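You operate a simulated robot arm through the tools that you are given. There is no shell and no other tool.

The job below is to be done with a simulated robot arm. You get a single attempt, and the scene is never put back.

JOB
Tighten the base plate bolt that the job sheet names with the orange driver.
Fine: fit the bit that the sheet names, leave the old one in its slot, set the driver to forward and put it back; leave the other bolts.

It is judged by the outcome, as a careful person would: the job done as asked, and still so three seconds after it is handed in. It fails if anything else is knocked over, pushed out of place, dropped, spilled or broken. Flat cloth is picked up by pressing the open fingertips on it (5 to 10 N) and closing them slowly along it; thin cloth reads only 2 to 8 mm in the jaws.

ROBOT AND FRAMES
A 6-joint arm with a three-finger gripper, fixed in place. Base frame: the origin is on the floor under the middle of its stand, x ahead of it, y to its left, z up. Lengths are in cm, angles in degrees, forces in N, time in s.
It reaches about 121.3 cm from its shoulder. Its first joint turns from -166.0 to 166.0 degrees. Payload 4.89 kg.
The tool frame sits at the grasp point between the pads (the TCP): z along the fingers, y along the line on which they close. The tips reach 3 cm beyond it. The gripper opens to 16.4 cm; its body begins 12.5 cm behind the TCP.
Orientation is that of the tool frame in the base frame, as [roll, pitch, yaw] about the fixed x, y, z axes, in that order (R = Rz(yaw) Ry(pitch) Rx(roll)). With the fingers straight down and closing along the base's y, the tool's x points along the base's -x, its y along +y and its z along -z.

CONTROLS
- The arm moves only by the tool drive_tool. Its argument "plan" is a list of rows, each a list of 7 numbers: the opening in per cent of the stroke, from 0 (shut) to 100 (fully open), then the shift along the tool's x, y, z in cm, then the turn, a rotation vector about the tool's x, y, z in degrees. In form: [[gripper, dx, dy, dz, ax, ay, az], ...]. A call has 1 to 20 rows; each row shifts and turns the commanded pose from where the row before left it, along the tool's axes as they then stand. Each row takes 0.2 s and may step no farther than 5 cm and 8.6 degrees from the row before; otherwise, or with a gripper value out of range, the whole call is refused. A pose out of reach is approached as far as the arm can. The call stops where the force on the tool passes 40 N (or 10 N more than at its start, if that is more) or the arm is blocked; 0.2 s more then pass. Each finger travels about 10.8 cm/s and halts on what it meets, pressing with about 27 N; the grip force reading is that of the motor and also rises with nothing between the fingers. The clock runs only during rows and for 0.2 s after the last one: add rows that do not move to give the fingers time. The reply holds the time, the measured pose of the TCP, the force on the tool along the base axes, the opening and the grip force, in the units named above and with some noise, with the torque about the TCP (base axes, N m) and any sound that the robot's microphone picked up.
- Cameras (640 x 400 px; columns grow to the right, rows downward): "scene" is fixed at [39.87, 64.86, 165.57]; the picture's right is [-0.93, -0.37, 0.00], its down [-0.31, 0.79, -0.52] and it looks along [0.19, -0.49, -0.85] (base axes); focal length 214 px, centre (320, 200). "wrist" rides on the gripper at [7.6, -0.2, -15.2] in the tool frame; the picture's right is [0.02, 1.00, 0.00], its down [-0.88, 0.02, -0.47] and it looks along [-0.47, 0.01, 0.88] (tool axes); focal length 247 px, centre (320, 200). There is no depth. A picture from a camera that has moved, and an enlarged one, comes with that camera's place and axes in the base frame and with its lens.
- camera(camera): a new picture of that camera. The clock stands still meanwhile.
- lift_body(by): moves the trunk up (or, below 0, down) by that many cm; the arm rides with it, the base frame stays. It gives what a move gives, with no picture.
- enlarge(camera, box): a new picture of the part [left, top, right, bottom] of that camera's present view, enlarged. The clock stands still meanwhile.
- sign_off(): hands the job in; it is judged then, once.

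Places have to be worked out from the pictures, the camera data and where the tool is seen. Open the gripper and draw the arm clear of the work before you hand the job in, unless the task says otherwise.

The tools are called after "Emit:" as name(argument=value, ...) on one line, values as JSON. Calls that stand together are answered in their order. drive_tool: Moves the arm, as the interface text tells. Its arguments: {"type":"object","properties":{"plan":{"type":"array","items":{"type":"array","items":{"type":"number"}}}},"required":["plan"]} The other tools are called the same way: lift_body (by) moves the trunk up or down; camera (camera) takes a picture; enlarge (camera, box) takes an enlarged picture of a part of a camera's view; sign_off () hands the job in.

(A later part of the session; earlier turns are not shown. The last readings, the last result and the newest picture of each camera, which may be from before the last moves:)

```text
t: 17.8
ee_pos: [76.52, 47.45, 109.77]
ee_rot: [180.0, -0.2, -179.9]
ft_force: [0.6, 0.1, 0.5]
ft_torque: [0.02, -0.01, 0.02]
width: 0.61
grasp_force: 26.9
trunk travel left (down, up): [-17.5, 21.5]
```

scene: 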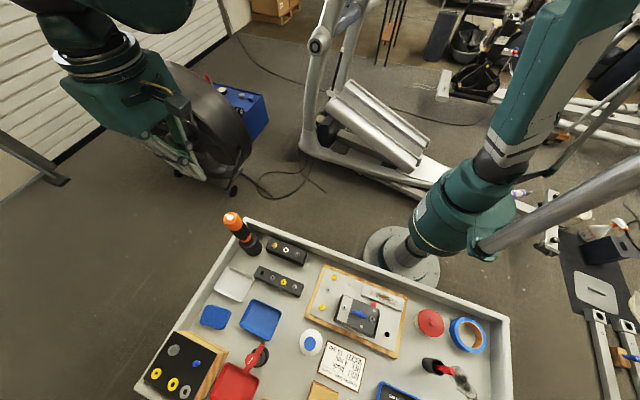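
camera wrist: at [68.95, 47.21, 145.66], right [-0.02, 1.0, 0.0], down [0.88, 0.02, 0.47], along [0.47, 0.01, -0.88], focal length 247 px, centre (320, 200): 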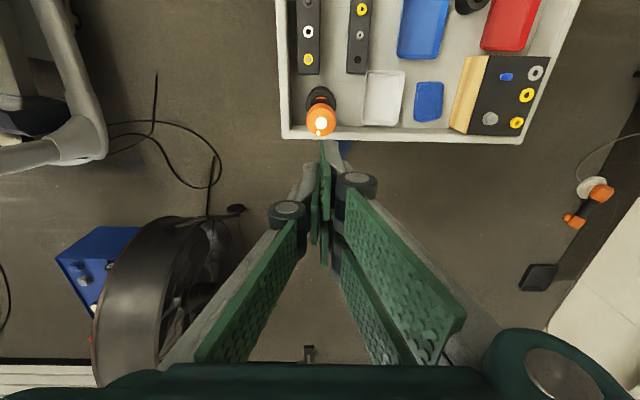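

The width reading changed to 0.61, perhaps touching something; I look before pressing on.

Emit:
enlarge(camera="scene", box=[215, 195, 265, 235])

Emit:
enlarge(camera="wrist", box=[280, 90, 360, 190])

```text
10.00 times, centred on (240, 215) of scene
camera zoom: at [39.87, 64.86, 165.57], right [-0.93, -0.37, 0.0], down [-0.31, 0.79, -0.52], along [0.19, -0.49, -0.85], focal length 2145 px, centre (1120, 50)
```

zoom: 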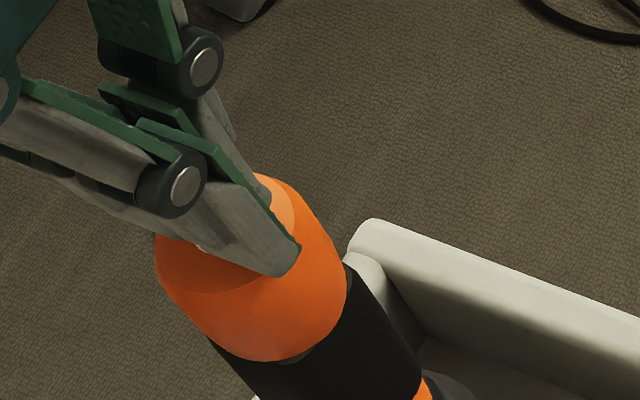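

```text
4.00 times, centred on (320, 140) of wrist
camera zoom: at [68.87, 47.24, 124.9], right [-0.02, 1.0, 0.0], down [0.88, 0.02, 0.47], along [0.47, 0.01, -0.88], focal length 988 px, centre (320, 440)
```

zoom: 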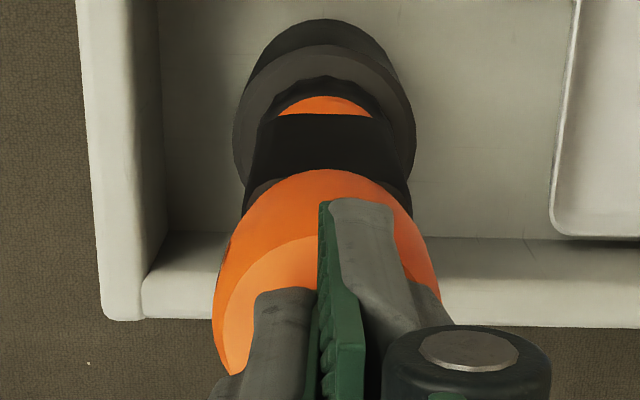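

The fingers sit over the button; I keep pressing in 0.1 cm steps, watching force and sound.

Emit:
drive_tool(plan=[[0, 0, 0, 0.1, 0, 0, 0], [0, 0, 0, 0.1, 0, 0, 0], [0, 0, 0, 0, 0, 0, 0]])

```text
t: 18.6
ee_pos: [76.59, 47.44, 109.54]
ee_rot: [-179.9, -0.1, -179.9]
ft_force: [-1.4, 0.3, 3.1]
ft_torque: [0.0, 0.05, -0.01]
width: 0.61
grasp_force: 27.0
trunk travel left (down, up): [-17.5, 21.5]
heard: click
```

A click was heard at about 3 N. I lift off and look at the light.

Emit:
drive_tool(plan=[[0, 0, 0, -1, 0, 0, 0], [0, 0, 0, -4.5, 0, 0, 0], [0, 0, 0, -4.5, 0, 0, 0], [0, 0, 0, -4.5, 0, 0, 0], [0, 0, 0, 0, 0, 0, 0]])

Emit:
enlarge(camera="scene", box=[220, 205, 252, 225])

Emit:
enlarge(camera="wrist", box=[290, 70, 350, 150])

```text
t: 19.8
ee_pos: [76.63, 47.38, 123.83]
ee_rot: [-179.9, -0.1, -179.8]
ft_force: [-0.7, -0.2, 0.7]
ft_torque: [0.06, -0.11, 0.02]
width: 0.0
grasp_force: 26.8
trunk travel left (down, up): [-17.5, 21.5]
```

```text
16.00 times, centred on (236, 215) of scene
camera zoom: at [39.87, 64.86, 165.57], right [-0.93, -0.37, 0.0], down [-0.31, 0.79, -0.52], along [0.19, -0.49, -0.85], focal length 3432 px, centre (1664, -40)
```

zoom: 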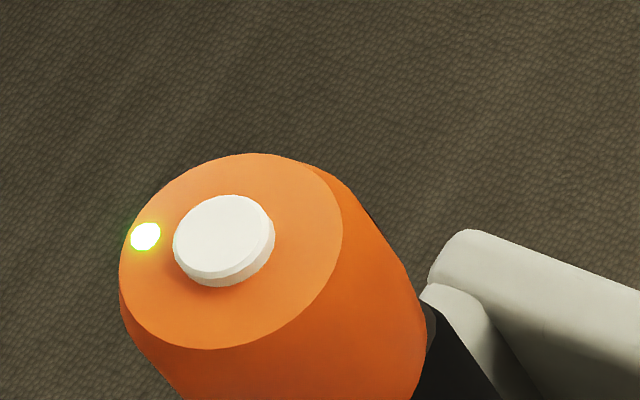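

```text
5.00 times, centred on (320, 110) of wrist
camera zoom: at [68.99, 47.28, 139.0], right [-0.02, 1.0, 0.0], down [0.88, 0.02, 0.47], along [0.47, 0.01, -0.88], focal length 1235 px, centre (320, 650)
```

zoom: 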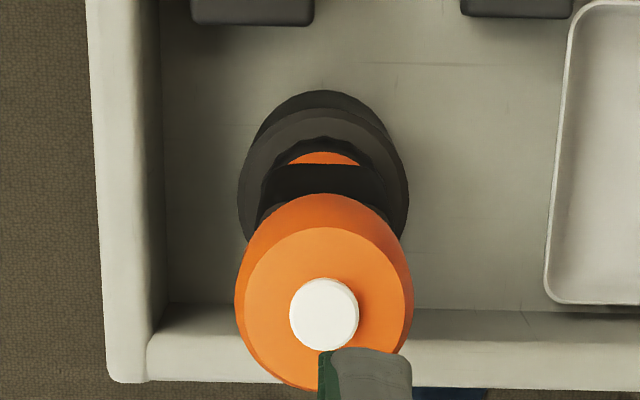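

The light turned from amber to green, so the direction has toggled (green presumably forward; I'll verify on the bolt). Now I open to 65% and begin descending around the driver, stopping with tips just above the top to check alignment.

Emit:
drive_tool(plan=[[65, 0, 0, 0, 0, 0, 0], [65, 0, 0, 0, 0, 0, 0], [65, 0, 0, 0, 0, 0, 0], [65, 0, 0, 4.5, 0, 0, 0], [65, 0, 0, 4.5, 0, 0, 0], [65, 0, 0, 3.5, 0, 0, 0], [65, 0, 0, 0, 0, 0, 0]])

Emit:
camera(camera="wrist")

Emit:
enlarge(camera="scene", box=[195, 170, 295, 260])

```text
t: 21.4
ee_pos: [76.67, 47.6, 111.3]
ee_rot: [-179.9, -0.1, -179.9]
ft_force: [-0.3, 0.4, -0.3]
ft_torque: [-0.05, 0.12, 0.0]
width: 10.67
grasp_force: 0.1
trunk travel left (down, up): [-17.5, 21.5]
```

```text
taken
camera wrist: at [68.99, 47.36, 126.39], right [-0.02, 1.0, 0.0], down [0.88, 0.02, 0.47], along [0.47, 0.01, -0.88], focal length 247 px, centre (320, 200)
```

wrist: 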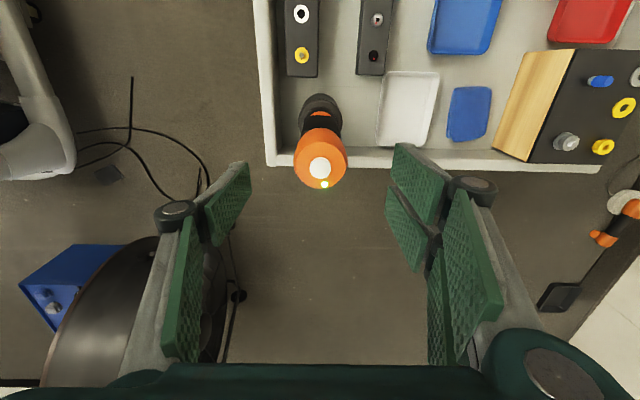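

```text
4.44 times, centred on (245, 215) of scene
camera zoom: at [39.87, 64.86, 165.57], right [-0.93, -0.37, 0.0], down [-0.31, 0.79, -0.52], along [0.19, -0.49, -0.85], focal length 953 px, centre (653, 133)
```

zoom: 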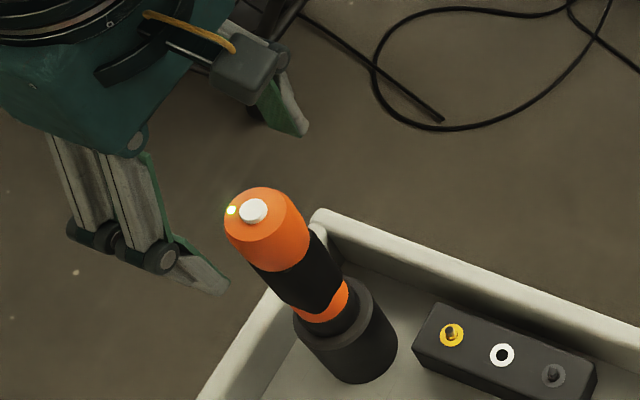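

The driver is centred between the open fingers and the light is green. I lower to TCP z≈98 around the black grip.

Emit:
drive_tool(plan=[[65, 0.15, 0, 4.5, 0, 0, 0], [65, 0, 0, 4.5, 0, 0, 0], [65, 0, 0, 4.3, 0, 0, 0], [65, 0, 0, 0, 0, 0, 0]])

Emit:
camera(camera="wrist")

Emit:
enlarge(camera="scene", box=[195, 190, 295, 280])

```text
t: 22.4
ee_pos: [76.25, 47.58, 98.01]
ee_rot: [-180.0, 0.0, -179.9]
ft_force: [0.0, 0.1, -0.6]
ft_torque: [-0.07, 0.07, -0.03]
width: 10.64
grasp_force: 0.1
trunk travel left (down, up): [-17.5, 21.5]
```

```text
taken
camera wrist: at [68.48, 47.46, 113.06], right [-0.02, 1.0, 0.0], down [0.88, 0.02, 0.47], along [0.47, 0.01, -0.88], focal length 247 px, centre (320, 200)
```

wrist: 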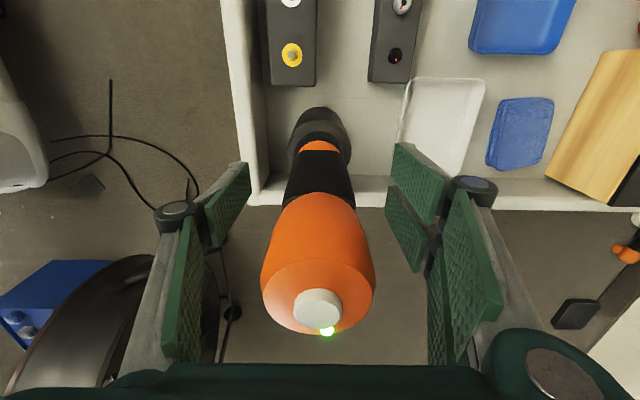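

```text
4.44 times, centred on (245, 235) of scene
camera zoom: at [39.87, 64.86, 165.57], right [-0.93, -0.37, 0.0], down [-0.31, 0.79, -0.52], along [0.19, -0.49, -0.85], focal length 953 px, centre (653, 44)
```

zoom: 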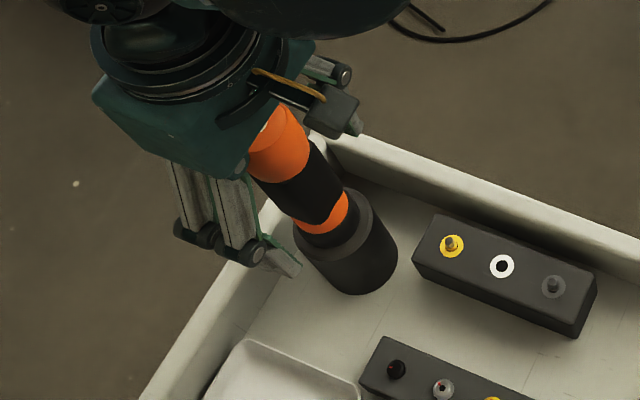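

The driver axis is at about (76.4, 47.5), centred in the jaws. I close gradually on the grip.

Emit:
drive_tool(plan=[[50, 0, 0, 0, 0, 0, 0], [40, 0, 0, 0, 0, 0, 0], [34, 0, 0, 0, 0, 0, 0], [30, 0, 0, 0, 0, 0, 0], [26, 0, 0, 0, 0, 0, 0], [20, 0, 0, 0, 0, 0, 0], [10, 0, 0, 0, 0, 0, 0], [0, 0, 0, 0, 0, 0, 0], [0, 0, 0, 0, 0, 0, 0]])

Emit:
camera(camera="wrist")

Emit:
enlarge(camera="scene", box=[195, 190, 295, 280])

```text
t: 24.4
ee_pos: [76.17, 47.62, 97.95]
ee_rot: [-180.0, -0.1, -179.9]
ft_force: [0.4, -0.9, 0.1]
ft_torque: [-0.03, 0.01, 0.01]
width: 4.44
grasp_force: 27.1
trunk travel left (down, up): [-17.5, 21.5]
```

```text
taken
camera wrist: at [68.46, 47.44, 113.11], right [-0.02, 1.0, 0.0], down [0.88, 0.02, 0.47], along [0.47, 0.01, -0.88], focal length 247 px, centre (320, 200)
```

wrist: 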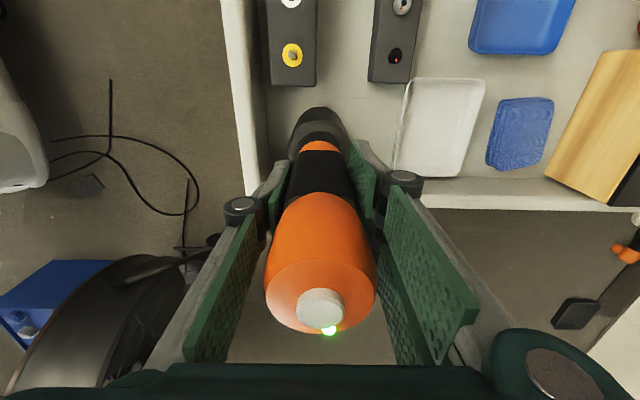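

```text
4.44 times, centred on (245, 235) of scene
camera zoom: at [39.87, 64.86, 165.57], right [-0.93, -0.37, 0.0], down [-0.31, 0.79, -0.52], along [0.19, -0.49, -0.85], focal length 953 px, centre (653, 44)
```

zoom: 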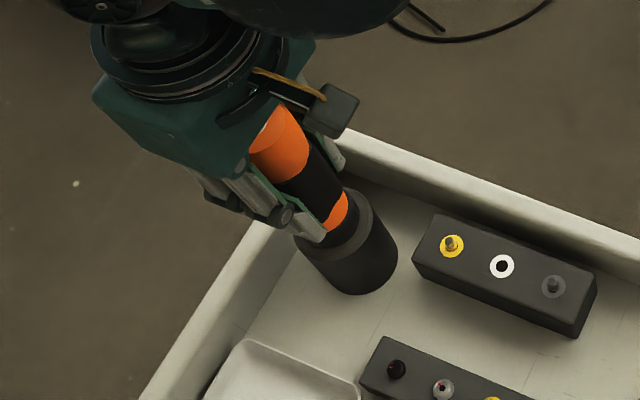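

Gripped at width 4.44. I lift gently 3 cm and check that the holder stays.

Emit:
drive_tool(plan=[[0, 0, 0, -0.5, 0, 0, 0], [0, 0, 0, -1, 0, 0, 0], [0, 0, 0, -1.5, 0, 0, 0], [0, 0, 0, 0, 0, 0, 0]])

Emit:
enlarge(camera="scene", box=[195, 190, 295, 280])

```text
t: 25.4
ee_pos: [76.41, 47.43, 101.14]
ee_rot: [180.0, -0.1, 180.0]
ft_force: [0.7, -0.6, -4.7]
ft_torque: [0.02, -0.01, 0.0]
width: 4.44
grasp_force: 26.7
trunk travel left (down, up): [-17.5, 21.5]
```

```text
4.44 times, centred on (245, 235) of scene
camera zoom: at [39.87, 64.86, 165.57], right [-0.93, -0.37, 0.0], down [-0.31, 0.79, -0.52], along [0.19, -0.49, -0.85], focal length 953 px, centre (653, 44)
```

zoom: 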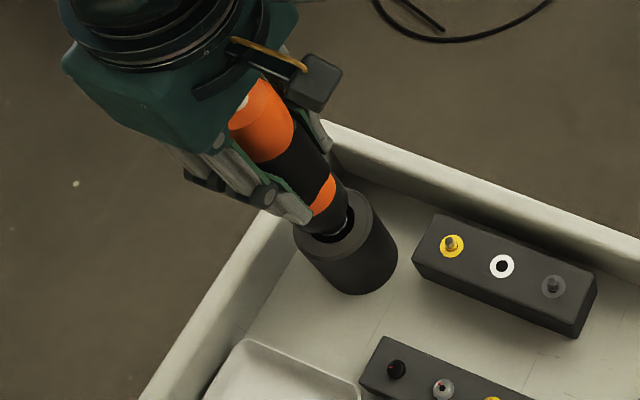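

The driver (about 0.5 kg) comes out freely and the holder stays. I lift it another 14 cm and inspect the nose and bit.

Emit:
drive_tool(plan=[[0, 0, 0, -2, 0, 0, 0], [0, 0, 0, -3, 0, 0, 0], [0, 0, 0, -3, 0, 0, 0], [0, 0, 0, -3, 0, 0, 0], [0, 0, 0, -3, 0, 0, 0], [0, 0, 0, 0, 0, 0, 0]])

Emit:
camera(camera="wrist")

Emit:
enlarge(camera="scene", box=[185, 130, 295, 270])

Emit:
enlarge(camera="wrist", box=[270, 80, 370, 200])

```text
t: 26.8
ee_pos: [76.55, 47.39, 115.29]
ee_rot: [179.9, -0.1, -179.9]
ft_force: [-0.5, 0.7, -4.9]
ft_torque: [0.05, -0.03, 0.0]
width: 4.44
grasp_force: 27.1
trunk travel left (down, up): [-17.5, 21.5]
```

```text
taken
camera wrist: at [68.8, 47.27, 130.31], right [-0.02, 1.0, 0.0], down [0.88, 0.02, 0.47], along [0.47, 0.01, -0.88], focal length 247 px, centre (320, 200)
```

wrist: 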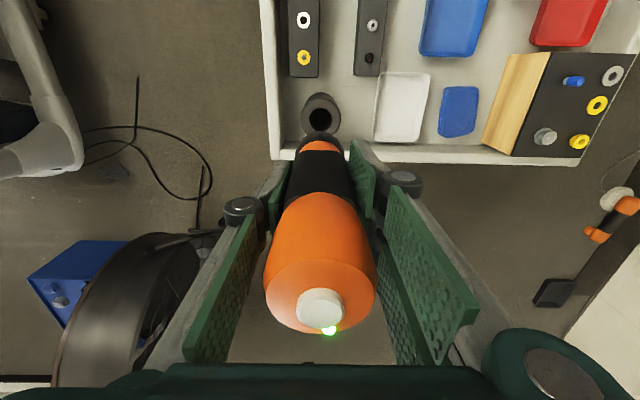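

```text
2.86 times, centred on (240, 200) of scene
camera zoom: at [39.87, 64.86, 165.57], right [-0.93, -0.37, 0.0], down [-0.31, 0.79, -0.52], along [0.19, -0.49, -0.85], focal length 613 px, centre (549, 200)
```

zoom: 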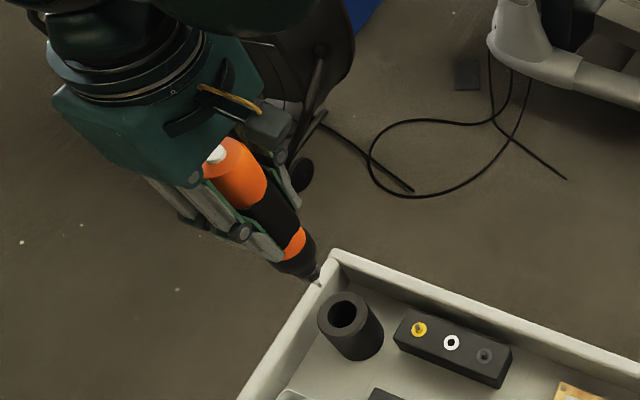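

```text
3.33 times, centred on (320, 140) of wrist
camera zoom: at [68.8, 47.27, 130.31], right [-0.02, 1.0, 0.0], down [0.88, 0.02, 0.47], along [0.47, 0.01, -0.88], focal length 823 px, centre (320, 400)
```

zoom: 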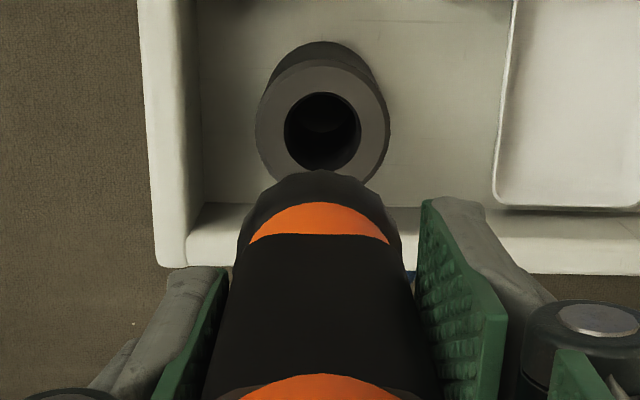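

The bit at the nose is visible in the scene camera; I enlarge it there.

Emit:
enlarge(camera="scene", box=[222, 210, 254, 238])

Emit:
enlarge(camera="scene", box=[240, 225, 320, 275])

```text
14.29 times, centred on (238, 224) of scene
camera zoom: at [39.87, 64.86, 165.57], right [-0.93, -0.37, 0.0], down [-0.31, 0.79, -0.52], along [0.19, -0.49, -0.85], focal length 3064 px, centre (1491, -143)
```

zoom: 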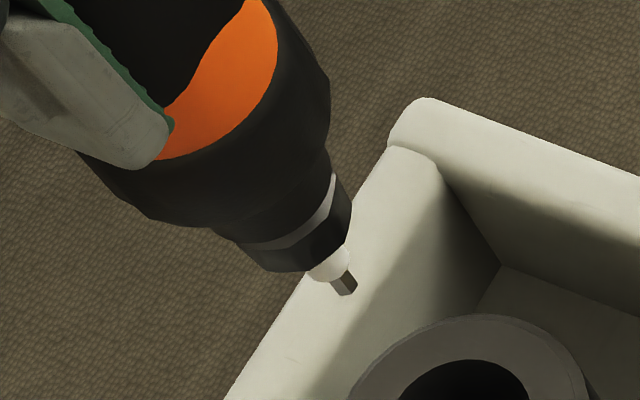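

```text
8.00 times, centred on (280, 250) of scene
camera zoom: at [39.87, 64.86, 165.57], right [-0.93, -0.37, 0.0], down [-0.31, 0.79, -0.52], along [0.19, -0.49, -0.85], focal length 1716 px, centre (640, -200)
```

zoom: 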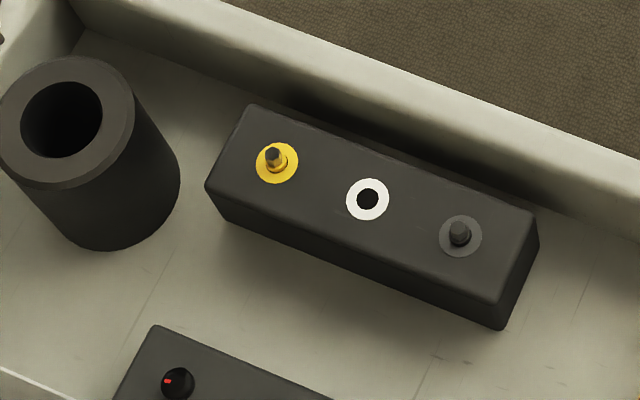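

The fitted bit has a white collar, so it belongs in the empty white (5 mm) slot; its tip is about 17.7 cm below the TCP. I move 8 cm toward −x to get the racks better under the wrist camera for an accurate fix.

Emit:
drive_tool(plan=[[0, 4, 0, 0, 0, 0, 0], [0, 4, 0, 0, 0, 0, 0], [0, 0, 0, 0, 0, 0, 0]])

Emit:
camera(camera="wrist")

Emit:
enlarge(camera="wrist", box=[280, 20, 360, 110])

Emit:
enlarge(camera="scene", box=[235, 215, 315, 275])

```text
t: 27.6
ee_pos: [68.37, 47.36, 115.28]
ee_rot: [-179.9, 0.0, -179.9]
ft_force: [-0.4, -0.5, -3.9]
ft_torque: [0.08, -0.15, 0.01]
width: 4.43
grasp_force: 27.2
trunk travel left (down, up): [-17.5, 21.5]
```

```text
taken
camera wrist: at [60.71, 47.27, 130.39], right [-0.02, 1.0, 0.0], down [0.88, 0.02, 0.47], along [0.47, 0.01, -0.88], focal length 247 px, centre (320, 200)
```

wrist: 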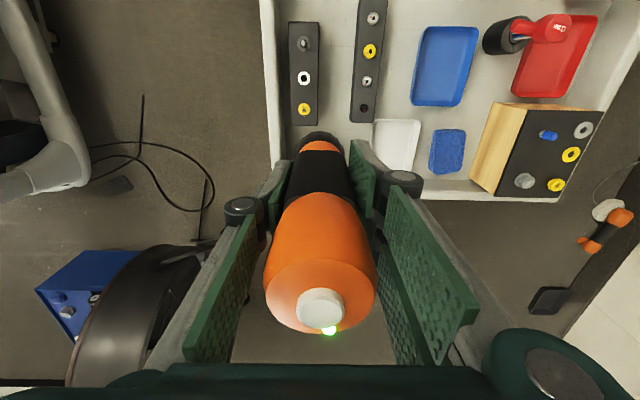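

```text
4.44 times, centred on (320, 65) of wrist
camera zoom: at [60.71, 47.27, 130.39], right [-0.02, 1.0, 0.0], down [0.88, 0.02, 0.47], along [0.47, 0.01, -0.88], focal length 1098 px, centre (320, 800)
```

zoom: 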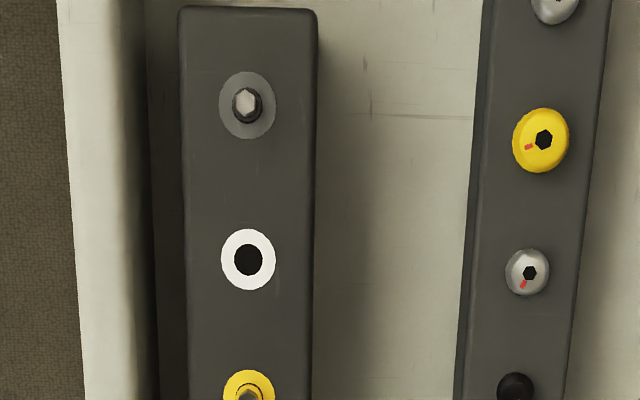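

```text
6.67 times, centred on (275, 245) of scene
camera zoom: at [39.87, 64.86, 165.57], right [-0.93, -0.37, 0.0], down [-0.31, 0.79, -0.52], along [0.19, -0.49, -0.85], focal length 1430 px, centre (620, -100)
```

zoom: 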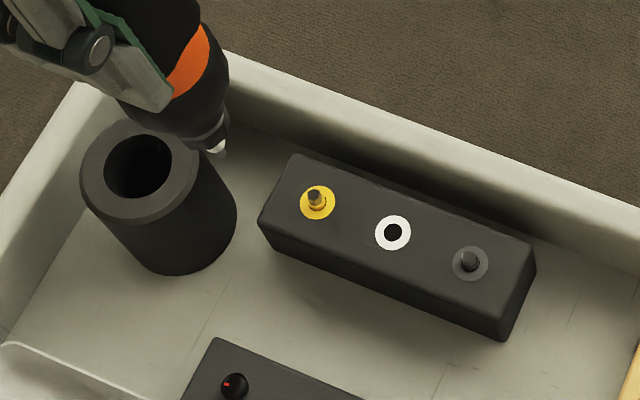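

From the wrist view the slots lie along y≈44.6 at x≈57.3 (grey, 4 mm), 62.15 (white, 5 mm), 67.0 (yellow, 6 mm), top z≈85. I move the driver over the white slot and lower until the bit tip is about 2.5 cm above it.

Emit:
drive_tool(plan=[[0, 3.1, -1.43, 0, 0, 0, 0], [0, 3.1, -1.43, 0, 0, 0, 0], [0, 0, 0, 3.5, 0, 0, 0], [0, 0, 0, 3.5, 0, 0, 0], [0, 0, 0, 2.5, 0, 0, 0], [0, 0, 0, 0, 0, 0, 0]])

Emit:
camera(camera="wrist")

Emit:
enlarge(camera="scene", box=[265, 232, 305, 257])

Emit:
enlarge(camera="scene", box=[225, 190, 325, 270])

```text
t: 29.0
ee_pos: [62.32, 44.47, 105.55]
ee_rot: [-180.0, -0.1, -179.8]
ft_force: [0.1, 0.7, -5.7]
ft_torque: [-0.08, 0.1, 0.03]
width: 4.42
grasp_force: 27.1
trunk travel left (down, up): [-17.5, 21.5]
```

```text
taken
camera wrist: at [54.68, 44.31, 120.62], right [-0.02, 1.0, 0.0], down [0.88, 0.02, 0.47], along [0.47, 0.01, -0.88], focal length 247 px, centre (320, 200)
```

wrist: 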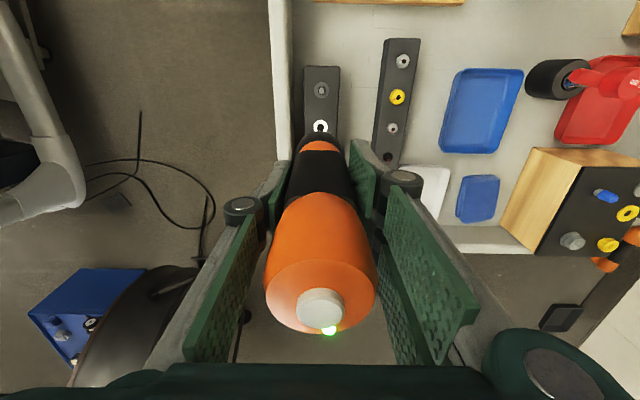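

```text
16.00 times, centred on (285, 244) of scene
camera zoom: at [39.87, 64.86, 165.57], right [-0.93, -0.37, 0.0], down [-0.31, 0.79, -0.52], along [0.19, -0.49, -0.85], focal length 3432 px, centre (880, -512)
```

zoom: 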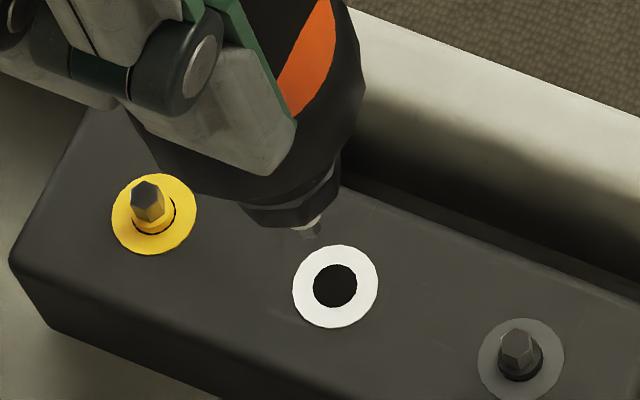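

```text
5.00 times, centred on (275, 230) of scene
camera zoom: at [39.87, 64.86, 165.57], right [-0.93, -0.37, 0.0], down [-0.31, 0.79, -0.52], along [0.19, -0.49, -0.85], focal length 1072 px, centre (545, 50)
```

zoom: 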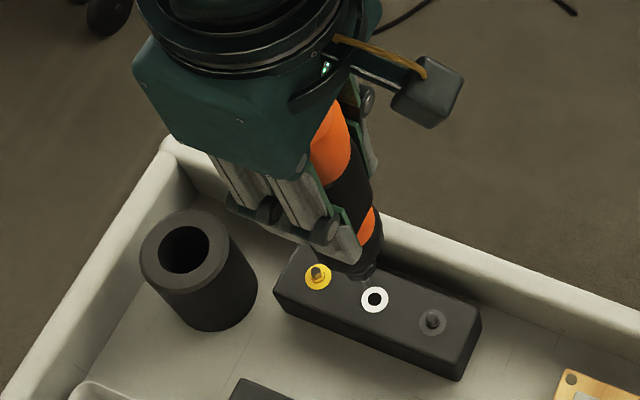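

In the scene view the tip is close to the line above the white slot. I zoom the wrist view on the nose to check the lateral (y) alignment.

Emit:
enlarge(camera="wrist", box=[290, 70, 350, 160])

Emit:
enlarge(camera="wrist", box=[250, 130, 390, 350])

Emit:
enlarge(camera="scene", box=[274, 240, 298, 255])

```text
4.44 times, centred on (320, 115) of wrist
camera zoom: at [54.68, 44.31, 120.62], right [-0.02, 1.0, 0.0], down [0.88, 0.02, 0.47], along [0.47, 0.01, -0.88], focal length 1098 px, centre (320, 578)
```

zoom: 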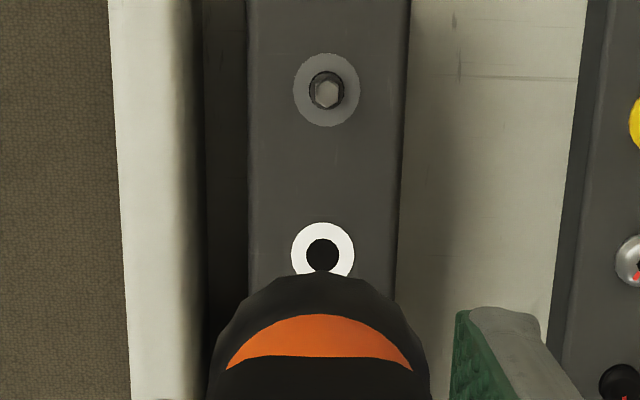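

```text
1.82 times, centred on (320, 240) of wrist
camera zoom: at [54.68, 44.31, 120.62], right [-0.02, 1.0, 0.0], down [0.88, 0.02, 0.47], along [0.47, 0.01, -0.88], focal length 449 px, centre (320, 127)
```

zoom: 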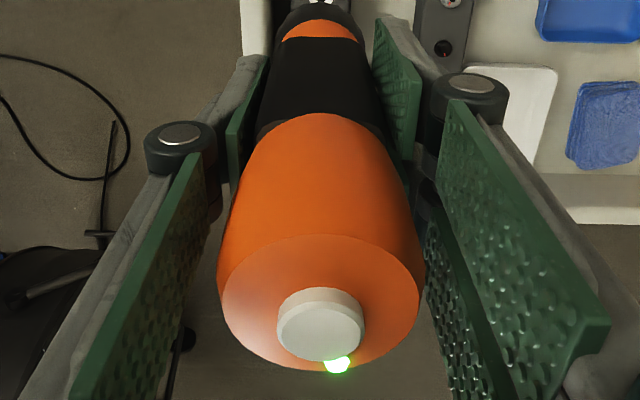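

```text
16.00 times, centred on (286, 248) of scene
camera zoom: at [39.87, 64.86, 165.57], right [-0.93, -0.37, 0.0], down [-0.31, 0.79, -0.52], along [0.19, -0.49, -0.85], focal length 3432 px, centre (864, -560)
```

zoom: 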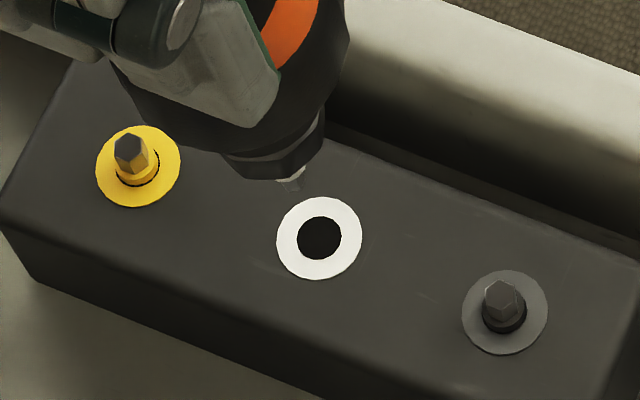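

Nearly aligned; I estimate the tip must shift about −0.35 cm in x and +0.1 cm in y. I correct and descend another 1.6 cm, then re-check.

Emit:
drive_tool(plan=[[0, 0.35, 0.1, 0.8, 0, 0, 0], [0, 0, 0, 0.8, 0, 0, 0], [0, 0, 0, 0, 0, 0, 0]])

Emit:
enlarge(camera="scene", box=[274, 240, 298, 255])

Emit:
enlarge(camera="wrist", box=[290, 70, 350, 160])

```text
t: 29.8
ee_pos: [62.06, 44.48, 104.0]
ee_rot: [180.0, 0.0, -179.8]
ft_force: [-0.3, 0.2, -4.0]
ft_torque: [0.01, -0.03, -0.01]
width: 4.4
grasp_force: 27.7
trunk travel left (down, up): [-17.5, 21.5]
```

```text
16.00 times, centred on (286, 248) of scene
camera zoom: at [39.87, 64.86, 165.57], right [-0.93, -0.37, 0.0], down [-0.31, 0.79, -0.52], along [0.19, -0.49, -0.85], focal length 3432 px, centre (864, -560)
```

zoom: 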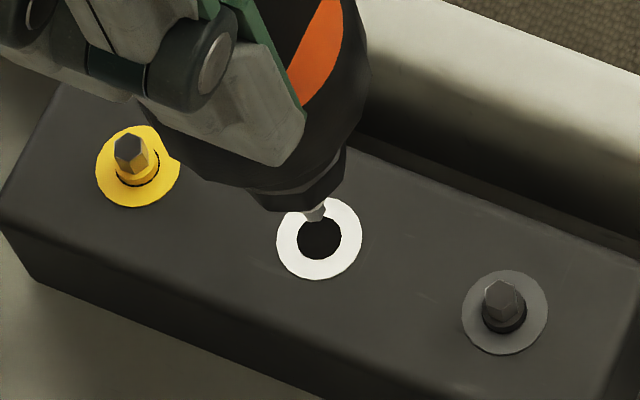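

```text
4.44 times, centred on (320, 115) of wrist
camera zoom: at [54.29, 44.42, 119.13], right [-0.02, 1.0, 0.0], down [0.88, 0.02, 0.47], along [0.47, 0.01, -0.88], focal length 1098 px, centre (320, 578)
```

zoom: 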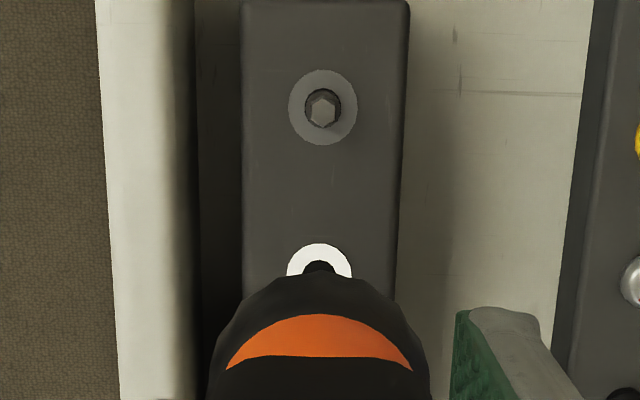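

The tip now is about 1.5 cm above the hole and aligned to within ~0.1 cm. I lower slowly into the white slot.

Emit:
drive_tool(plan=[[0, 0, 0, 0.4, 0, 0, 0], [0, 0, 0, 0.4, 0, 0, 0], [0, 0, 0, 0.4, 0, 0, 0], [0, 0, 0, 0.3, 0, 0, 0], [0, 0, 0, 0.3, 0, 0, 0], [0, 0, 0, 0, 0, 0, 0]])

Emit:
enlarge(camera="scene", box=[274, 240, 298, 255])

```text
t: 31.2
ee_pos: [61.85, 44.61, 102.26]
ee_rot: [-180.0, -0.1, -179.9]
ft_force: [-0.5, -1.4, -4.3]
ft_torque: [-0.01, 0.01, -0.01]
width: 4.41
grasp_force: 27.9
trunk travel left (down, up): [-17.5, 21.5]
```

```text
16.00 times, centred on (286, 248) of scene
camera zoom: at [39.87, 64.86, 165.57], right [-0.93, -0.37, 0.0], down [-0.31, 0.79, -0.52], along [0.19, -0.49, -0.85], focal length 3432 px, centre (864, -560)
```

zoom: 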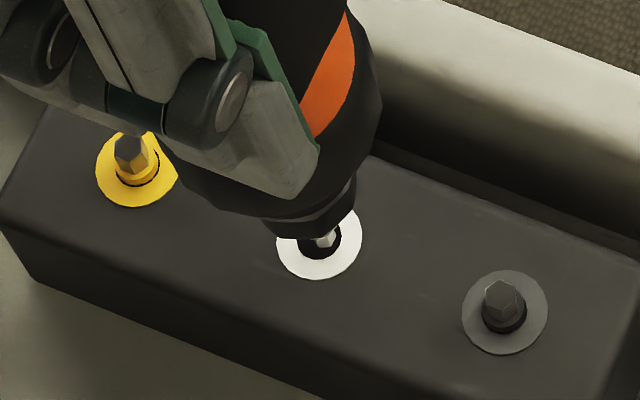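

The tip is entering the white slot without contact force. I continue down slowly.

Emit:
drive_tool(plan=[[0, 0, 0, 0.25, 0, 0, 0], [0, 0, 0, 0.25, 0, 0, 0], [0, 0, 0, 0.25, 0, 0, 0], [0, 0, 0, 0.25, 0, 0, 0], [0, 0, 0, 0, 0, 0, 0]])

Emit:
enlarge(camera="scene", box=[274, 240, 298, 255])

```text
t: 32.4
ee_pos: [61.93, 44.53, 101.2]
ee_rot: [-180.0, -0.1, -179.9]
ft_force: [-0.3, -0.1, -4.4]
ft_torque: [-0.02, 0.0, 0.02]
width: 4.42
grasp_force: 26.6
trunk travel left (down, up): [-17.5, 21.5]
```

```text
16.00 times, centred on (286, 248) of scene
camera zoom: at [39.87, 64.86, 165.57], right [-0.93, -0.37, 0.0], down [-0.31, 0.79, -0.52], along [0.19, -0.49, -0.85], focal length 3432 px, centre (864, -560)
```

zoom: 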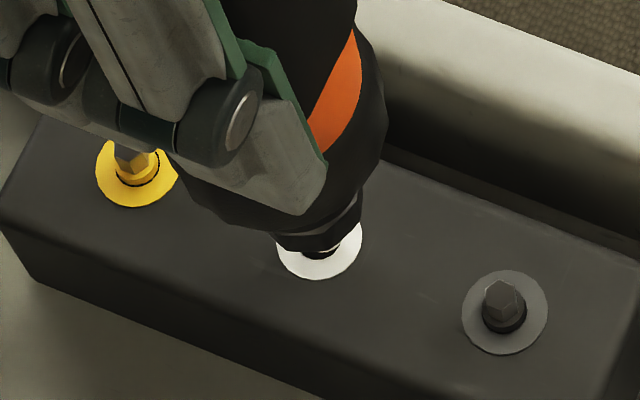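

No resistance yet; the nose is near the rack top. I continue in 0.2 cm steps watching for contact or a sound.

Emit:
drive_tool(plan=[[0, 0, 0, 0.2, 0, 0, 0], [0, 0, 0, 0.2, 0, 0, 0], [0, 0, 0, 0.2, 0, 0, 0], [0, 0, 0, 0, 0, 0, 0]])

Emit:
enlarge(camera="scene", box=[274, 240, 298, 255])

```text
t: 33.4
ee_pos: [61.97, 44.6, 100.58]
ee_rot: [180.0, -0.1, -179.9]
ft_force: [0.0, -0.2, -5.0]
ft_torque: [-0.03, 0.03, -0.03]
width: 4.41
grasp_force: 26.9
trunk travel left (down, up): [-17.5, 21.5]
```

```text
16.00 times, centred on (286, 248) of scene
camera zoom: at [39.87, 64.86, 165.57], right [-0.93, -0.37, 0.0], down [-0.31, 0.79, -0.52], along [0.19, -0.49, -0.85], focal length 3432 px, centre (864, -560)
```

zoom: 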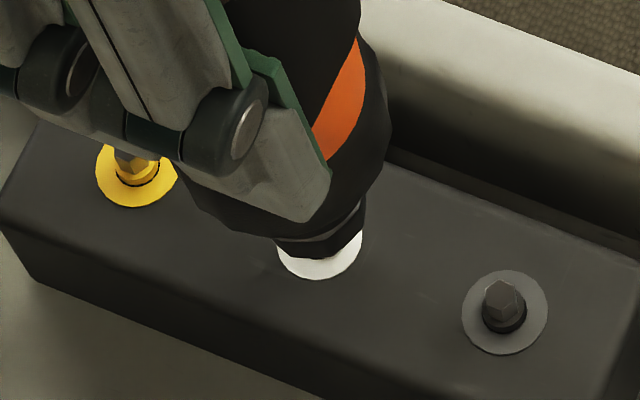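

Still free. I continue in 0.15 cm steps.

Emit:
drive_tool(plan=[[0, 0, 0, 0.15, 0, 0, 0], [0, 0, 0, 0.15, 0, 0, 0], [0, 0, 0, 0.15, 0, 0, 0], [0, 0, 0, 0.15, 0, 0, 0], [0, 0, 0, 0, 0, 0, 0]])

Emit:
enlarge(camera="scene", box=[274, 240, 298, 255])

```text
t: 34.6
ee_pos: [61.85, 44.58, 100.13]
ee_rot: [-180.0, 0.0, -179.8]
ft_force: [0.6, 0.4, -3.9]
ft_torque: [-0.01, 0.01, 0.01]
width: 4.43
grasp_force: 26.7
trunk travel left (down, up): [-17.5, 21.5]
```

```text
16.00 times, centred on (286, 248) of scene
camera zoom: at [39.87, 64.86, 165.57], right [-0.93, -0.37, 0.0], down [-0.31, 0.79, -0.52], along [0.19, -0.49, -0.85], focal length 3432 px, centre (864, -560)
```

zoom: 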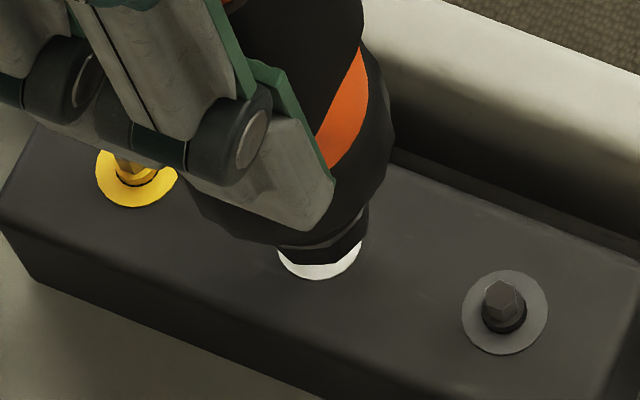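

About 0.4 cm remains by the picture. I continue.

Emit:
drive_tool(plan=[[0, 0, 0, 0.15, 0, 0, 0], [0, 0, 0, 0.15, 0, 0, 0], [0, 0, 0, 0.1, 0, 0, 0], [0, 0, 0, 0.1, 0, 0, 0], [0, 0, 0, 0, 0, 0, 0]])

```text
t: 35.8
ee_pos: [61.92, 44.48, 99.59]
ee_rot: [179.9, -0.1, -179.9]
ft_force: [0.0, 0.4, -4.4]
ft_torque: [-0.01, 0.01, -0.01]
width: 4.42
grasp_force: 26.8
trunk travel left (down, up): [-17.5, 21.5]
```

Emit:
drive_tool(plan=[[0, 0, 0, 0.1, 0, 0, 0], [0, 0, 0, 0.1, 0, 0, 0], [0, 0, 0, 0.1, 0, 0, 0], [0, 0, 0, 0.1, 0, 0, 0], [0, 0, 0, 0, 0, 0, 0]])

Emit:
enlarge(camera="scene", box=[274, 240, 298, 255])

```text
t: 37.0
ee_pos: [61.96, 44.59, 99.18]
ee_rot: [180.0, -0.1, -179.8]
ft_force: [-0.1, -0.1, -4.1]
ft_torque: [-0.02, 0.03, -0.03]
width: 4.41
grasp_force: 26.7
trunk travel left (down, up): [-17.5, 21.5]
```

```text
16.00 times, centred on (286, 248) of scene
camera zoom: at [39.87, 64.86, 165.57], right [-0.93, -0.37, 0.0], down [-0.31, 0.79, -0.52], along [0.19, -0.49, -0.85], focal length 3432 px, centre (864, -560)
```

zoom: 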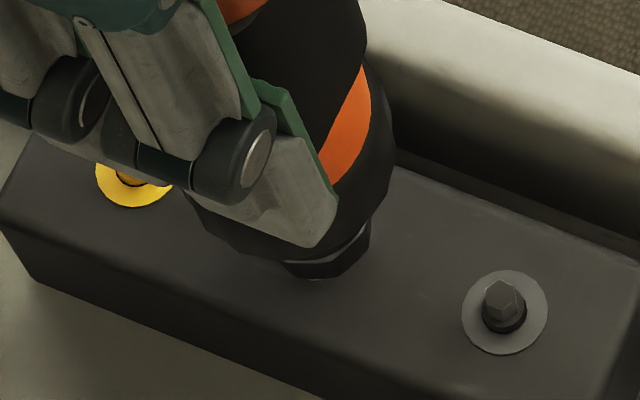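

The nose nearly covers the white ring. I continue in 0.1 cm steps until I feel the seat.

Emit:
drive_tool(plan=[[0, 0, 0, 0.1, 0, 0, 0], [0, 0, 0, 0.1, 0, 0, 0], [0, 0, 0, 0.1, 0, 0, 0], [0, 0, 0, 0, 0, 0, 0]])

```text
t: 38.0
ee_pos: [61.86, 44.62, 98.96]
ee_rot: [180.0, -0.1, -179.8]
ft_force: [-0.6, -0.1, -4.6]
ft_torque: [-0.02, -0.01, -0.03]
width: 4.4
grasp_force: 27.4
trunk travel left (down, up): [-17.5, 21.5]
```

Emit:
drive_tool(plan=[[0, 0, 0, 0.1, 0, 0, 0], [0, 0, 0, 0.1, 0, 0, 0], [0, 0, 0, 0.1, 0, 0, 0], [0, 0, 0, 0.1, 0, 0, 0], [0, 0, 0, 0, 0, 0, 0]])

Emit:
enlarge(camera="scene", box=[274, 240, 298, 255])

```text
t: 39.2
ee_pos: [61.99, 44.59, 98.34]
ee_rot: [179.9, -0.1, -179.9]
ft_force: [2.2, 1.9, 2.9]
ft_torque: [0.24, -0.25, -0.01]
width: 4.41
grasp_force: 26.9
trunk travel left (down, up): [-17.5, 21.5]
```

```text
16.00 times, centred on (286, 248) of scene
camera zoom: at [39.87, 64.86, 165.57], right [-0.93, -0.37, 0.0], down [-0.31, 0.79, -0.52], along [0.19, -0.49, -0.85], focal length 3432 px, centre (864, -560)
```

zoom: 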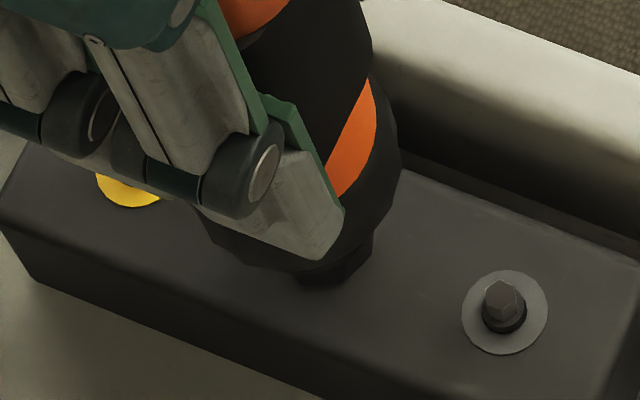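

Contact at about 7 N with small side forces toward +x,+y. I ease slightly that way and press a little more.

Emit:
drive_tool(plan=[[0, -0.05, 0.05, 0.05, 0, 0, 0], [0, 0, 0, 0.1, 0, 0, 0], [0, 0, 0, 0, 0, 0, 0]])

```text
t: 40.0
ee_pos: [61.78, 44.62, 98.42]
ee_rot: [179.9, -0.1, -179.9]
ft_force: [-3.2, -2.9, 4.0]
ft_torque: [-0.37, 0.42, 0.01]
width: 4.4
grasp_force: 26.8
trunk travel left (down, up): [-17.5, 21.5]
```

Emit:
drive_tool(plan=[[0, 0.03, -0.03, 0.1, 0, 0, 0], [0, 0, 0, 0.1, 0, 0, 0], [0, 0, 0, 0, 0, 0, 0]])

```text
t: 40.8
ee_pos: [62.02, 44.58, 98.1]
ee_rot: [180.0, 0.0, -179.9]
ft_force: [4.2, 4.9, 5.0]
ft_torque: [0.66, -0.51, -0.01]
width: 4.43
grasp_force: 27.1
trunk travel left (down, up): [-17.5, 21.5]
```

Emit:
drive_tool(plan=[[0, -0.04, 0.05, 0.0, 0, 0, 0], [0, 0, 0, 0.1, 0, 0, 0], [0, 0, 0, 0, 0, 0, 0]])

Emit:
enlarge(camera="scene", box=[274, 240, 298, 255])

Emit:
enlarge(camera="wrist", box=[270, 60, 370, 160])

```text
t: 41.6
ee_pos: [61.92, 44.68, 97.97]
ee_rot: [179.9, -0.2, -179.9]
ft_force: [-1.9, -3.8, 6.1]
ft_torque: [-0.29, 0.17, 0.01]
width: 4.42
grasp_force: 27.3
trunk travel left (down, up): [-17.5, 21.5]
```

```text
16.00 times, centred on (286, 248) of scene
camera zoom: at [39.87, 64.86, 165.57], right [-0.93, -0.37, 0.0], down [-0.31, 0.79, -0.52], along [0.19, -0.49, -0.85], focal length 3432 px, centre (864, -560)
```

zoom: 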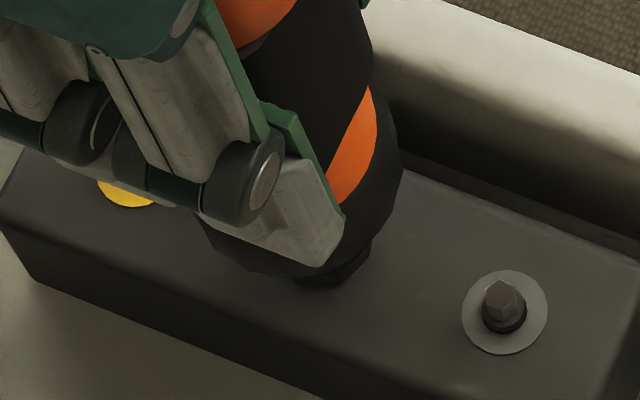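

```text
4.00 times, centred on (320, 110) of wrist
camera zoom: at [54.26, 44.48, 113.18], right [-0.02, 1.0, 0.0], down [0.88, 0.02, 0.47], along [0.47, 0.01, -0.88], focal length 988 px, centre (320, 560)
```

zoom: 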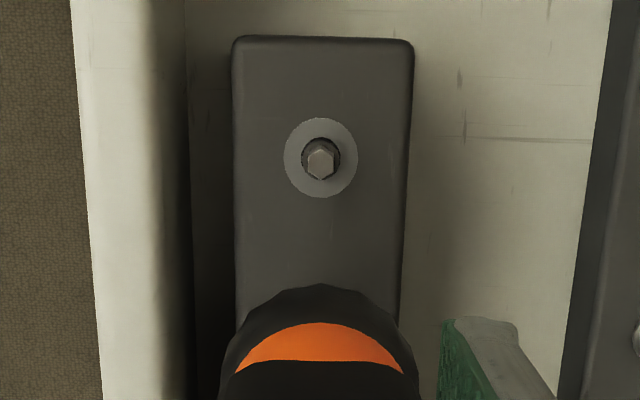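

The force is only about 10 N while still yielding slightly; I press on in small steps with attention to sound.

Emit:
drive_tool(plan=[[0, -0.01, -0.02, 0.1, 0, 0, 0], [0, 0, 0, 0.1, 0, 0, 0], [0, 0, 0, 0, 0, 0, 0]])

```text
t: 42.4
ee_pos: [61.92, 44.61, 97.82]
ee_rot: [180.0, 0.0, -180.0]
ft_force: [-1.9, 0.0, 6.7]
ft_torque: [0.06, 0.34, 0.0]
width: 4.4
grasp_force: 26.8
trunk travel left (down, up): [-17.5, 21.5]
```

I compare the driver's position in the grip with the earlier wrist picture to see whether it is slipping or the nose is springing.

Emit:
enlarge(camera="wrist", box=[250, 130, 390, 350])

Emit:
enlarge(camera="scene", box=[270, 225, 302, 255])

```text
1.82 times, centred on (320, 240) of wrist
camera zoom: at [54.27, 44.47, 113.01], right [-0.02, 1.0, 0.0], down [0.88, 0.02, 0.47], along [0.47, 0.01, -0.88], focal length 449 px, centre (320, 127)
```

zoom: 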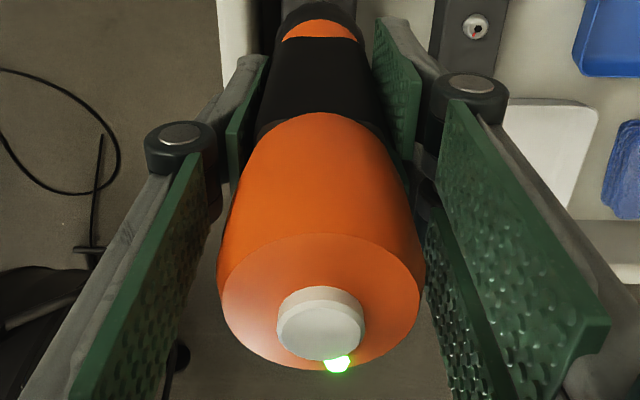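

```text
13.33 times, centred on (286, 240) of scene
camera zoom: at [39.87, 64.86, 165.57], right [-0.93, -0.37, 0.0], down [-0.31, 0.79, -0.52], along [0.19, -0.49, -0.85], focal length 2860 px, centre (773, -333)
```

zoom: 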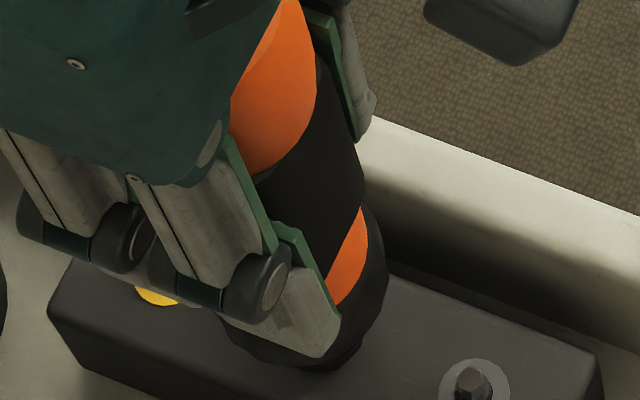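

The driver hasn't slipped in the grip (button in the same place), so the chuck sleeve is springing back against the rack. I keep pressing to complete the sleeve travel.

Emit:
drive_tool(plan=[[0, 0, 0, 0.1, 0, 0, 0], [0, 0, 0, 0.1, 0, 0, 0], [0, 0, 0, 0, 0, 0, 0]])

```text
t: 43.2
ee_pos: [62.07, 44.52, 97.64]
ee_rot: [180.0, -0.1, -179.8]
ft_force: [0.9, -0.6, 22.4]
ft_torque: [0.05, -0.12, 0.02]
width: 4.45
grasp_force: 26.8
trunk travel left (down, up): [-17.5, 21.5]
```

The force jumped to about 27 N, so it has bottomed out. I lift slowly and see whether the bit stays in the slot.

Emit:
drive_tool(plan=[[0, 0, 0, -0.2, 0, 0, 0], [0, 0, 0, -0.4, 0, 0, 0], [0, 0, 0, -0.5, 0, 0, 0], [0, 0, 0, -0.5, 0, 0, 0], [0, 0, 0, 0, 0, 0, 0]])

Emit:
enlarge(camera="scene", box=[274, 240, 298, 255])

```text
t: 44.4
ee_pos: [62.1, 44.7, 99.37]
ee_rot: [-180.0, -0.1, -179.9]
ft_force: [0.5, 0.8, -3.7]
ft_torque: [-0.01, -0.04, 0.0]
width: 4.42
grasp_force: 26.8
trunk travel left (down, up): [-17.5, 21.5]
```

```text
16.00 times, centred on (286, 248) of scene
camera zoom: at [39.87, 64.86, 165.57], right [-0.93, -0.37, 0.0], down [-0.31, 0.79, -0.52], along [0.19, -0.49, -0.85], focal length 3432 px, centre (864, -560)
```

zoom: 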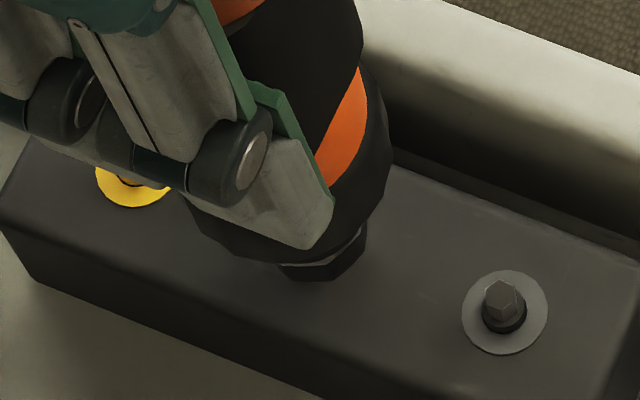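

I lift 2.5 cm more to see whether the bit was released.

Emit:
drive_tool(plan=[[0, 0, 0, -0.6, 0, 0, 0], [0, 0, 0, -0.8, 0, 0, 0], [0, 0, 0, -1.1, 0, 0, 0], [0, 0, 0, 0, 0, 0, 0]])

Emit:
enlarge(camera="scene", box=[274, 240, 298, 255])

```text
t: 45.4
ee_pos: [62.02, 44.54, 101.73]
ee_rot: [180.0, 0.0, -179.9]
ft_force: [-0.2, -0.3, -5.0]
ft_torque: [0.01, -0.03, -0.03]
width: 4.41
grasp_force: 26.8
trunk travel left (down, up): [-17.5, 21.5]
```

```text
16.00 times, centred on (286, 248) of scene
camera zoom: at [39.87, 64.86, 165.57], right [-0.93, -0.37, 0.0], down [-0.31, 0.79, -0.52], along [0.19, -0.49, -0.85], focal length 3432 px, centre (864, -560)
```

zoom: 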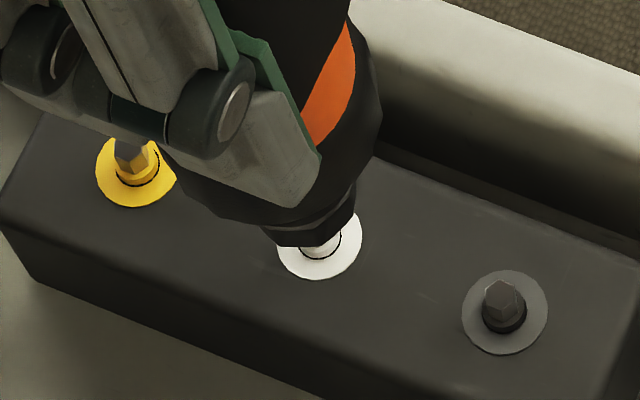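

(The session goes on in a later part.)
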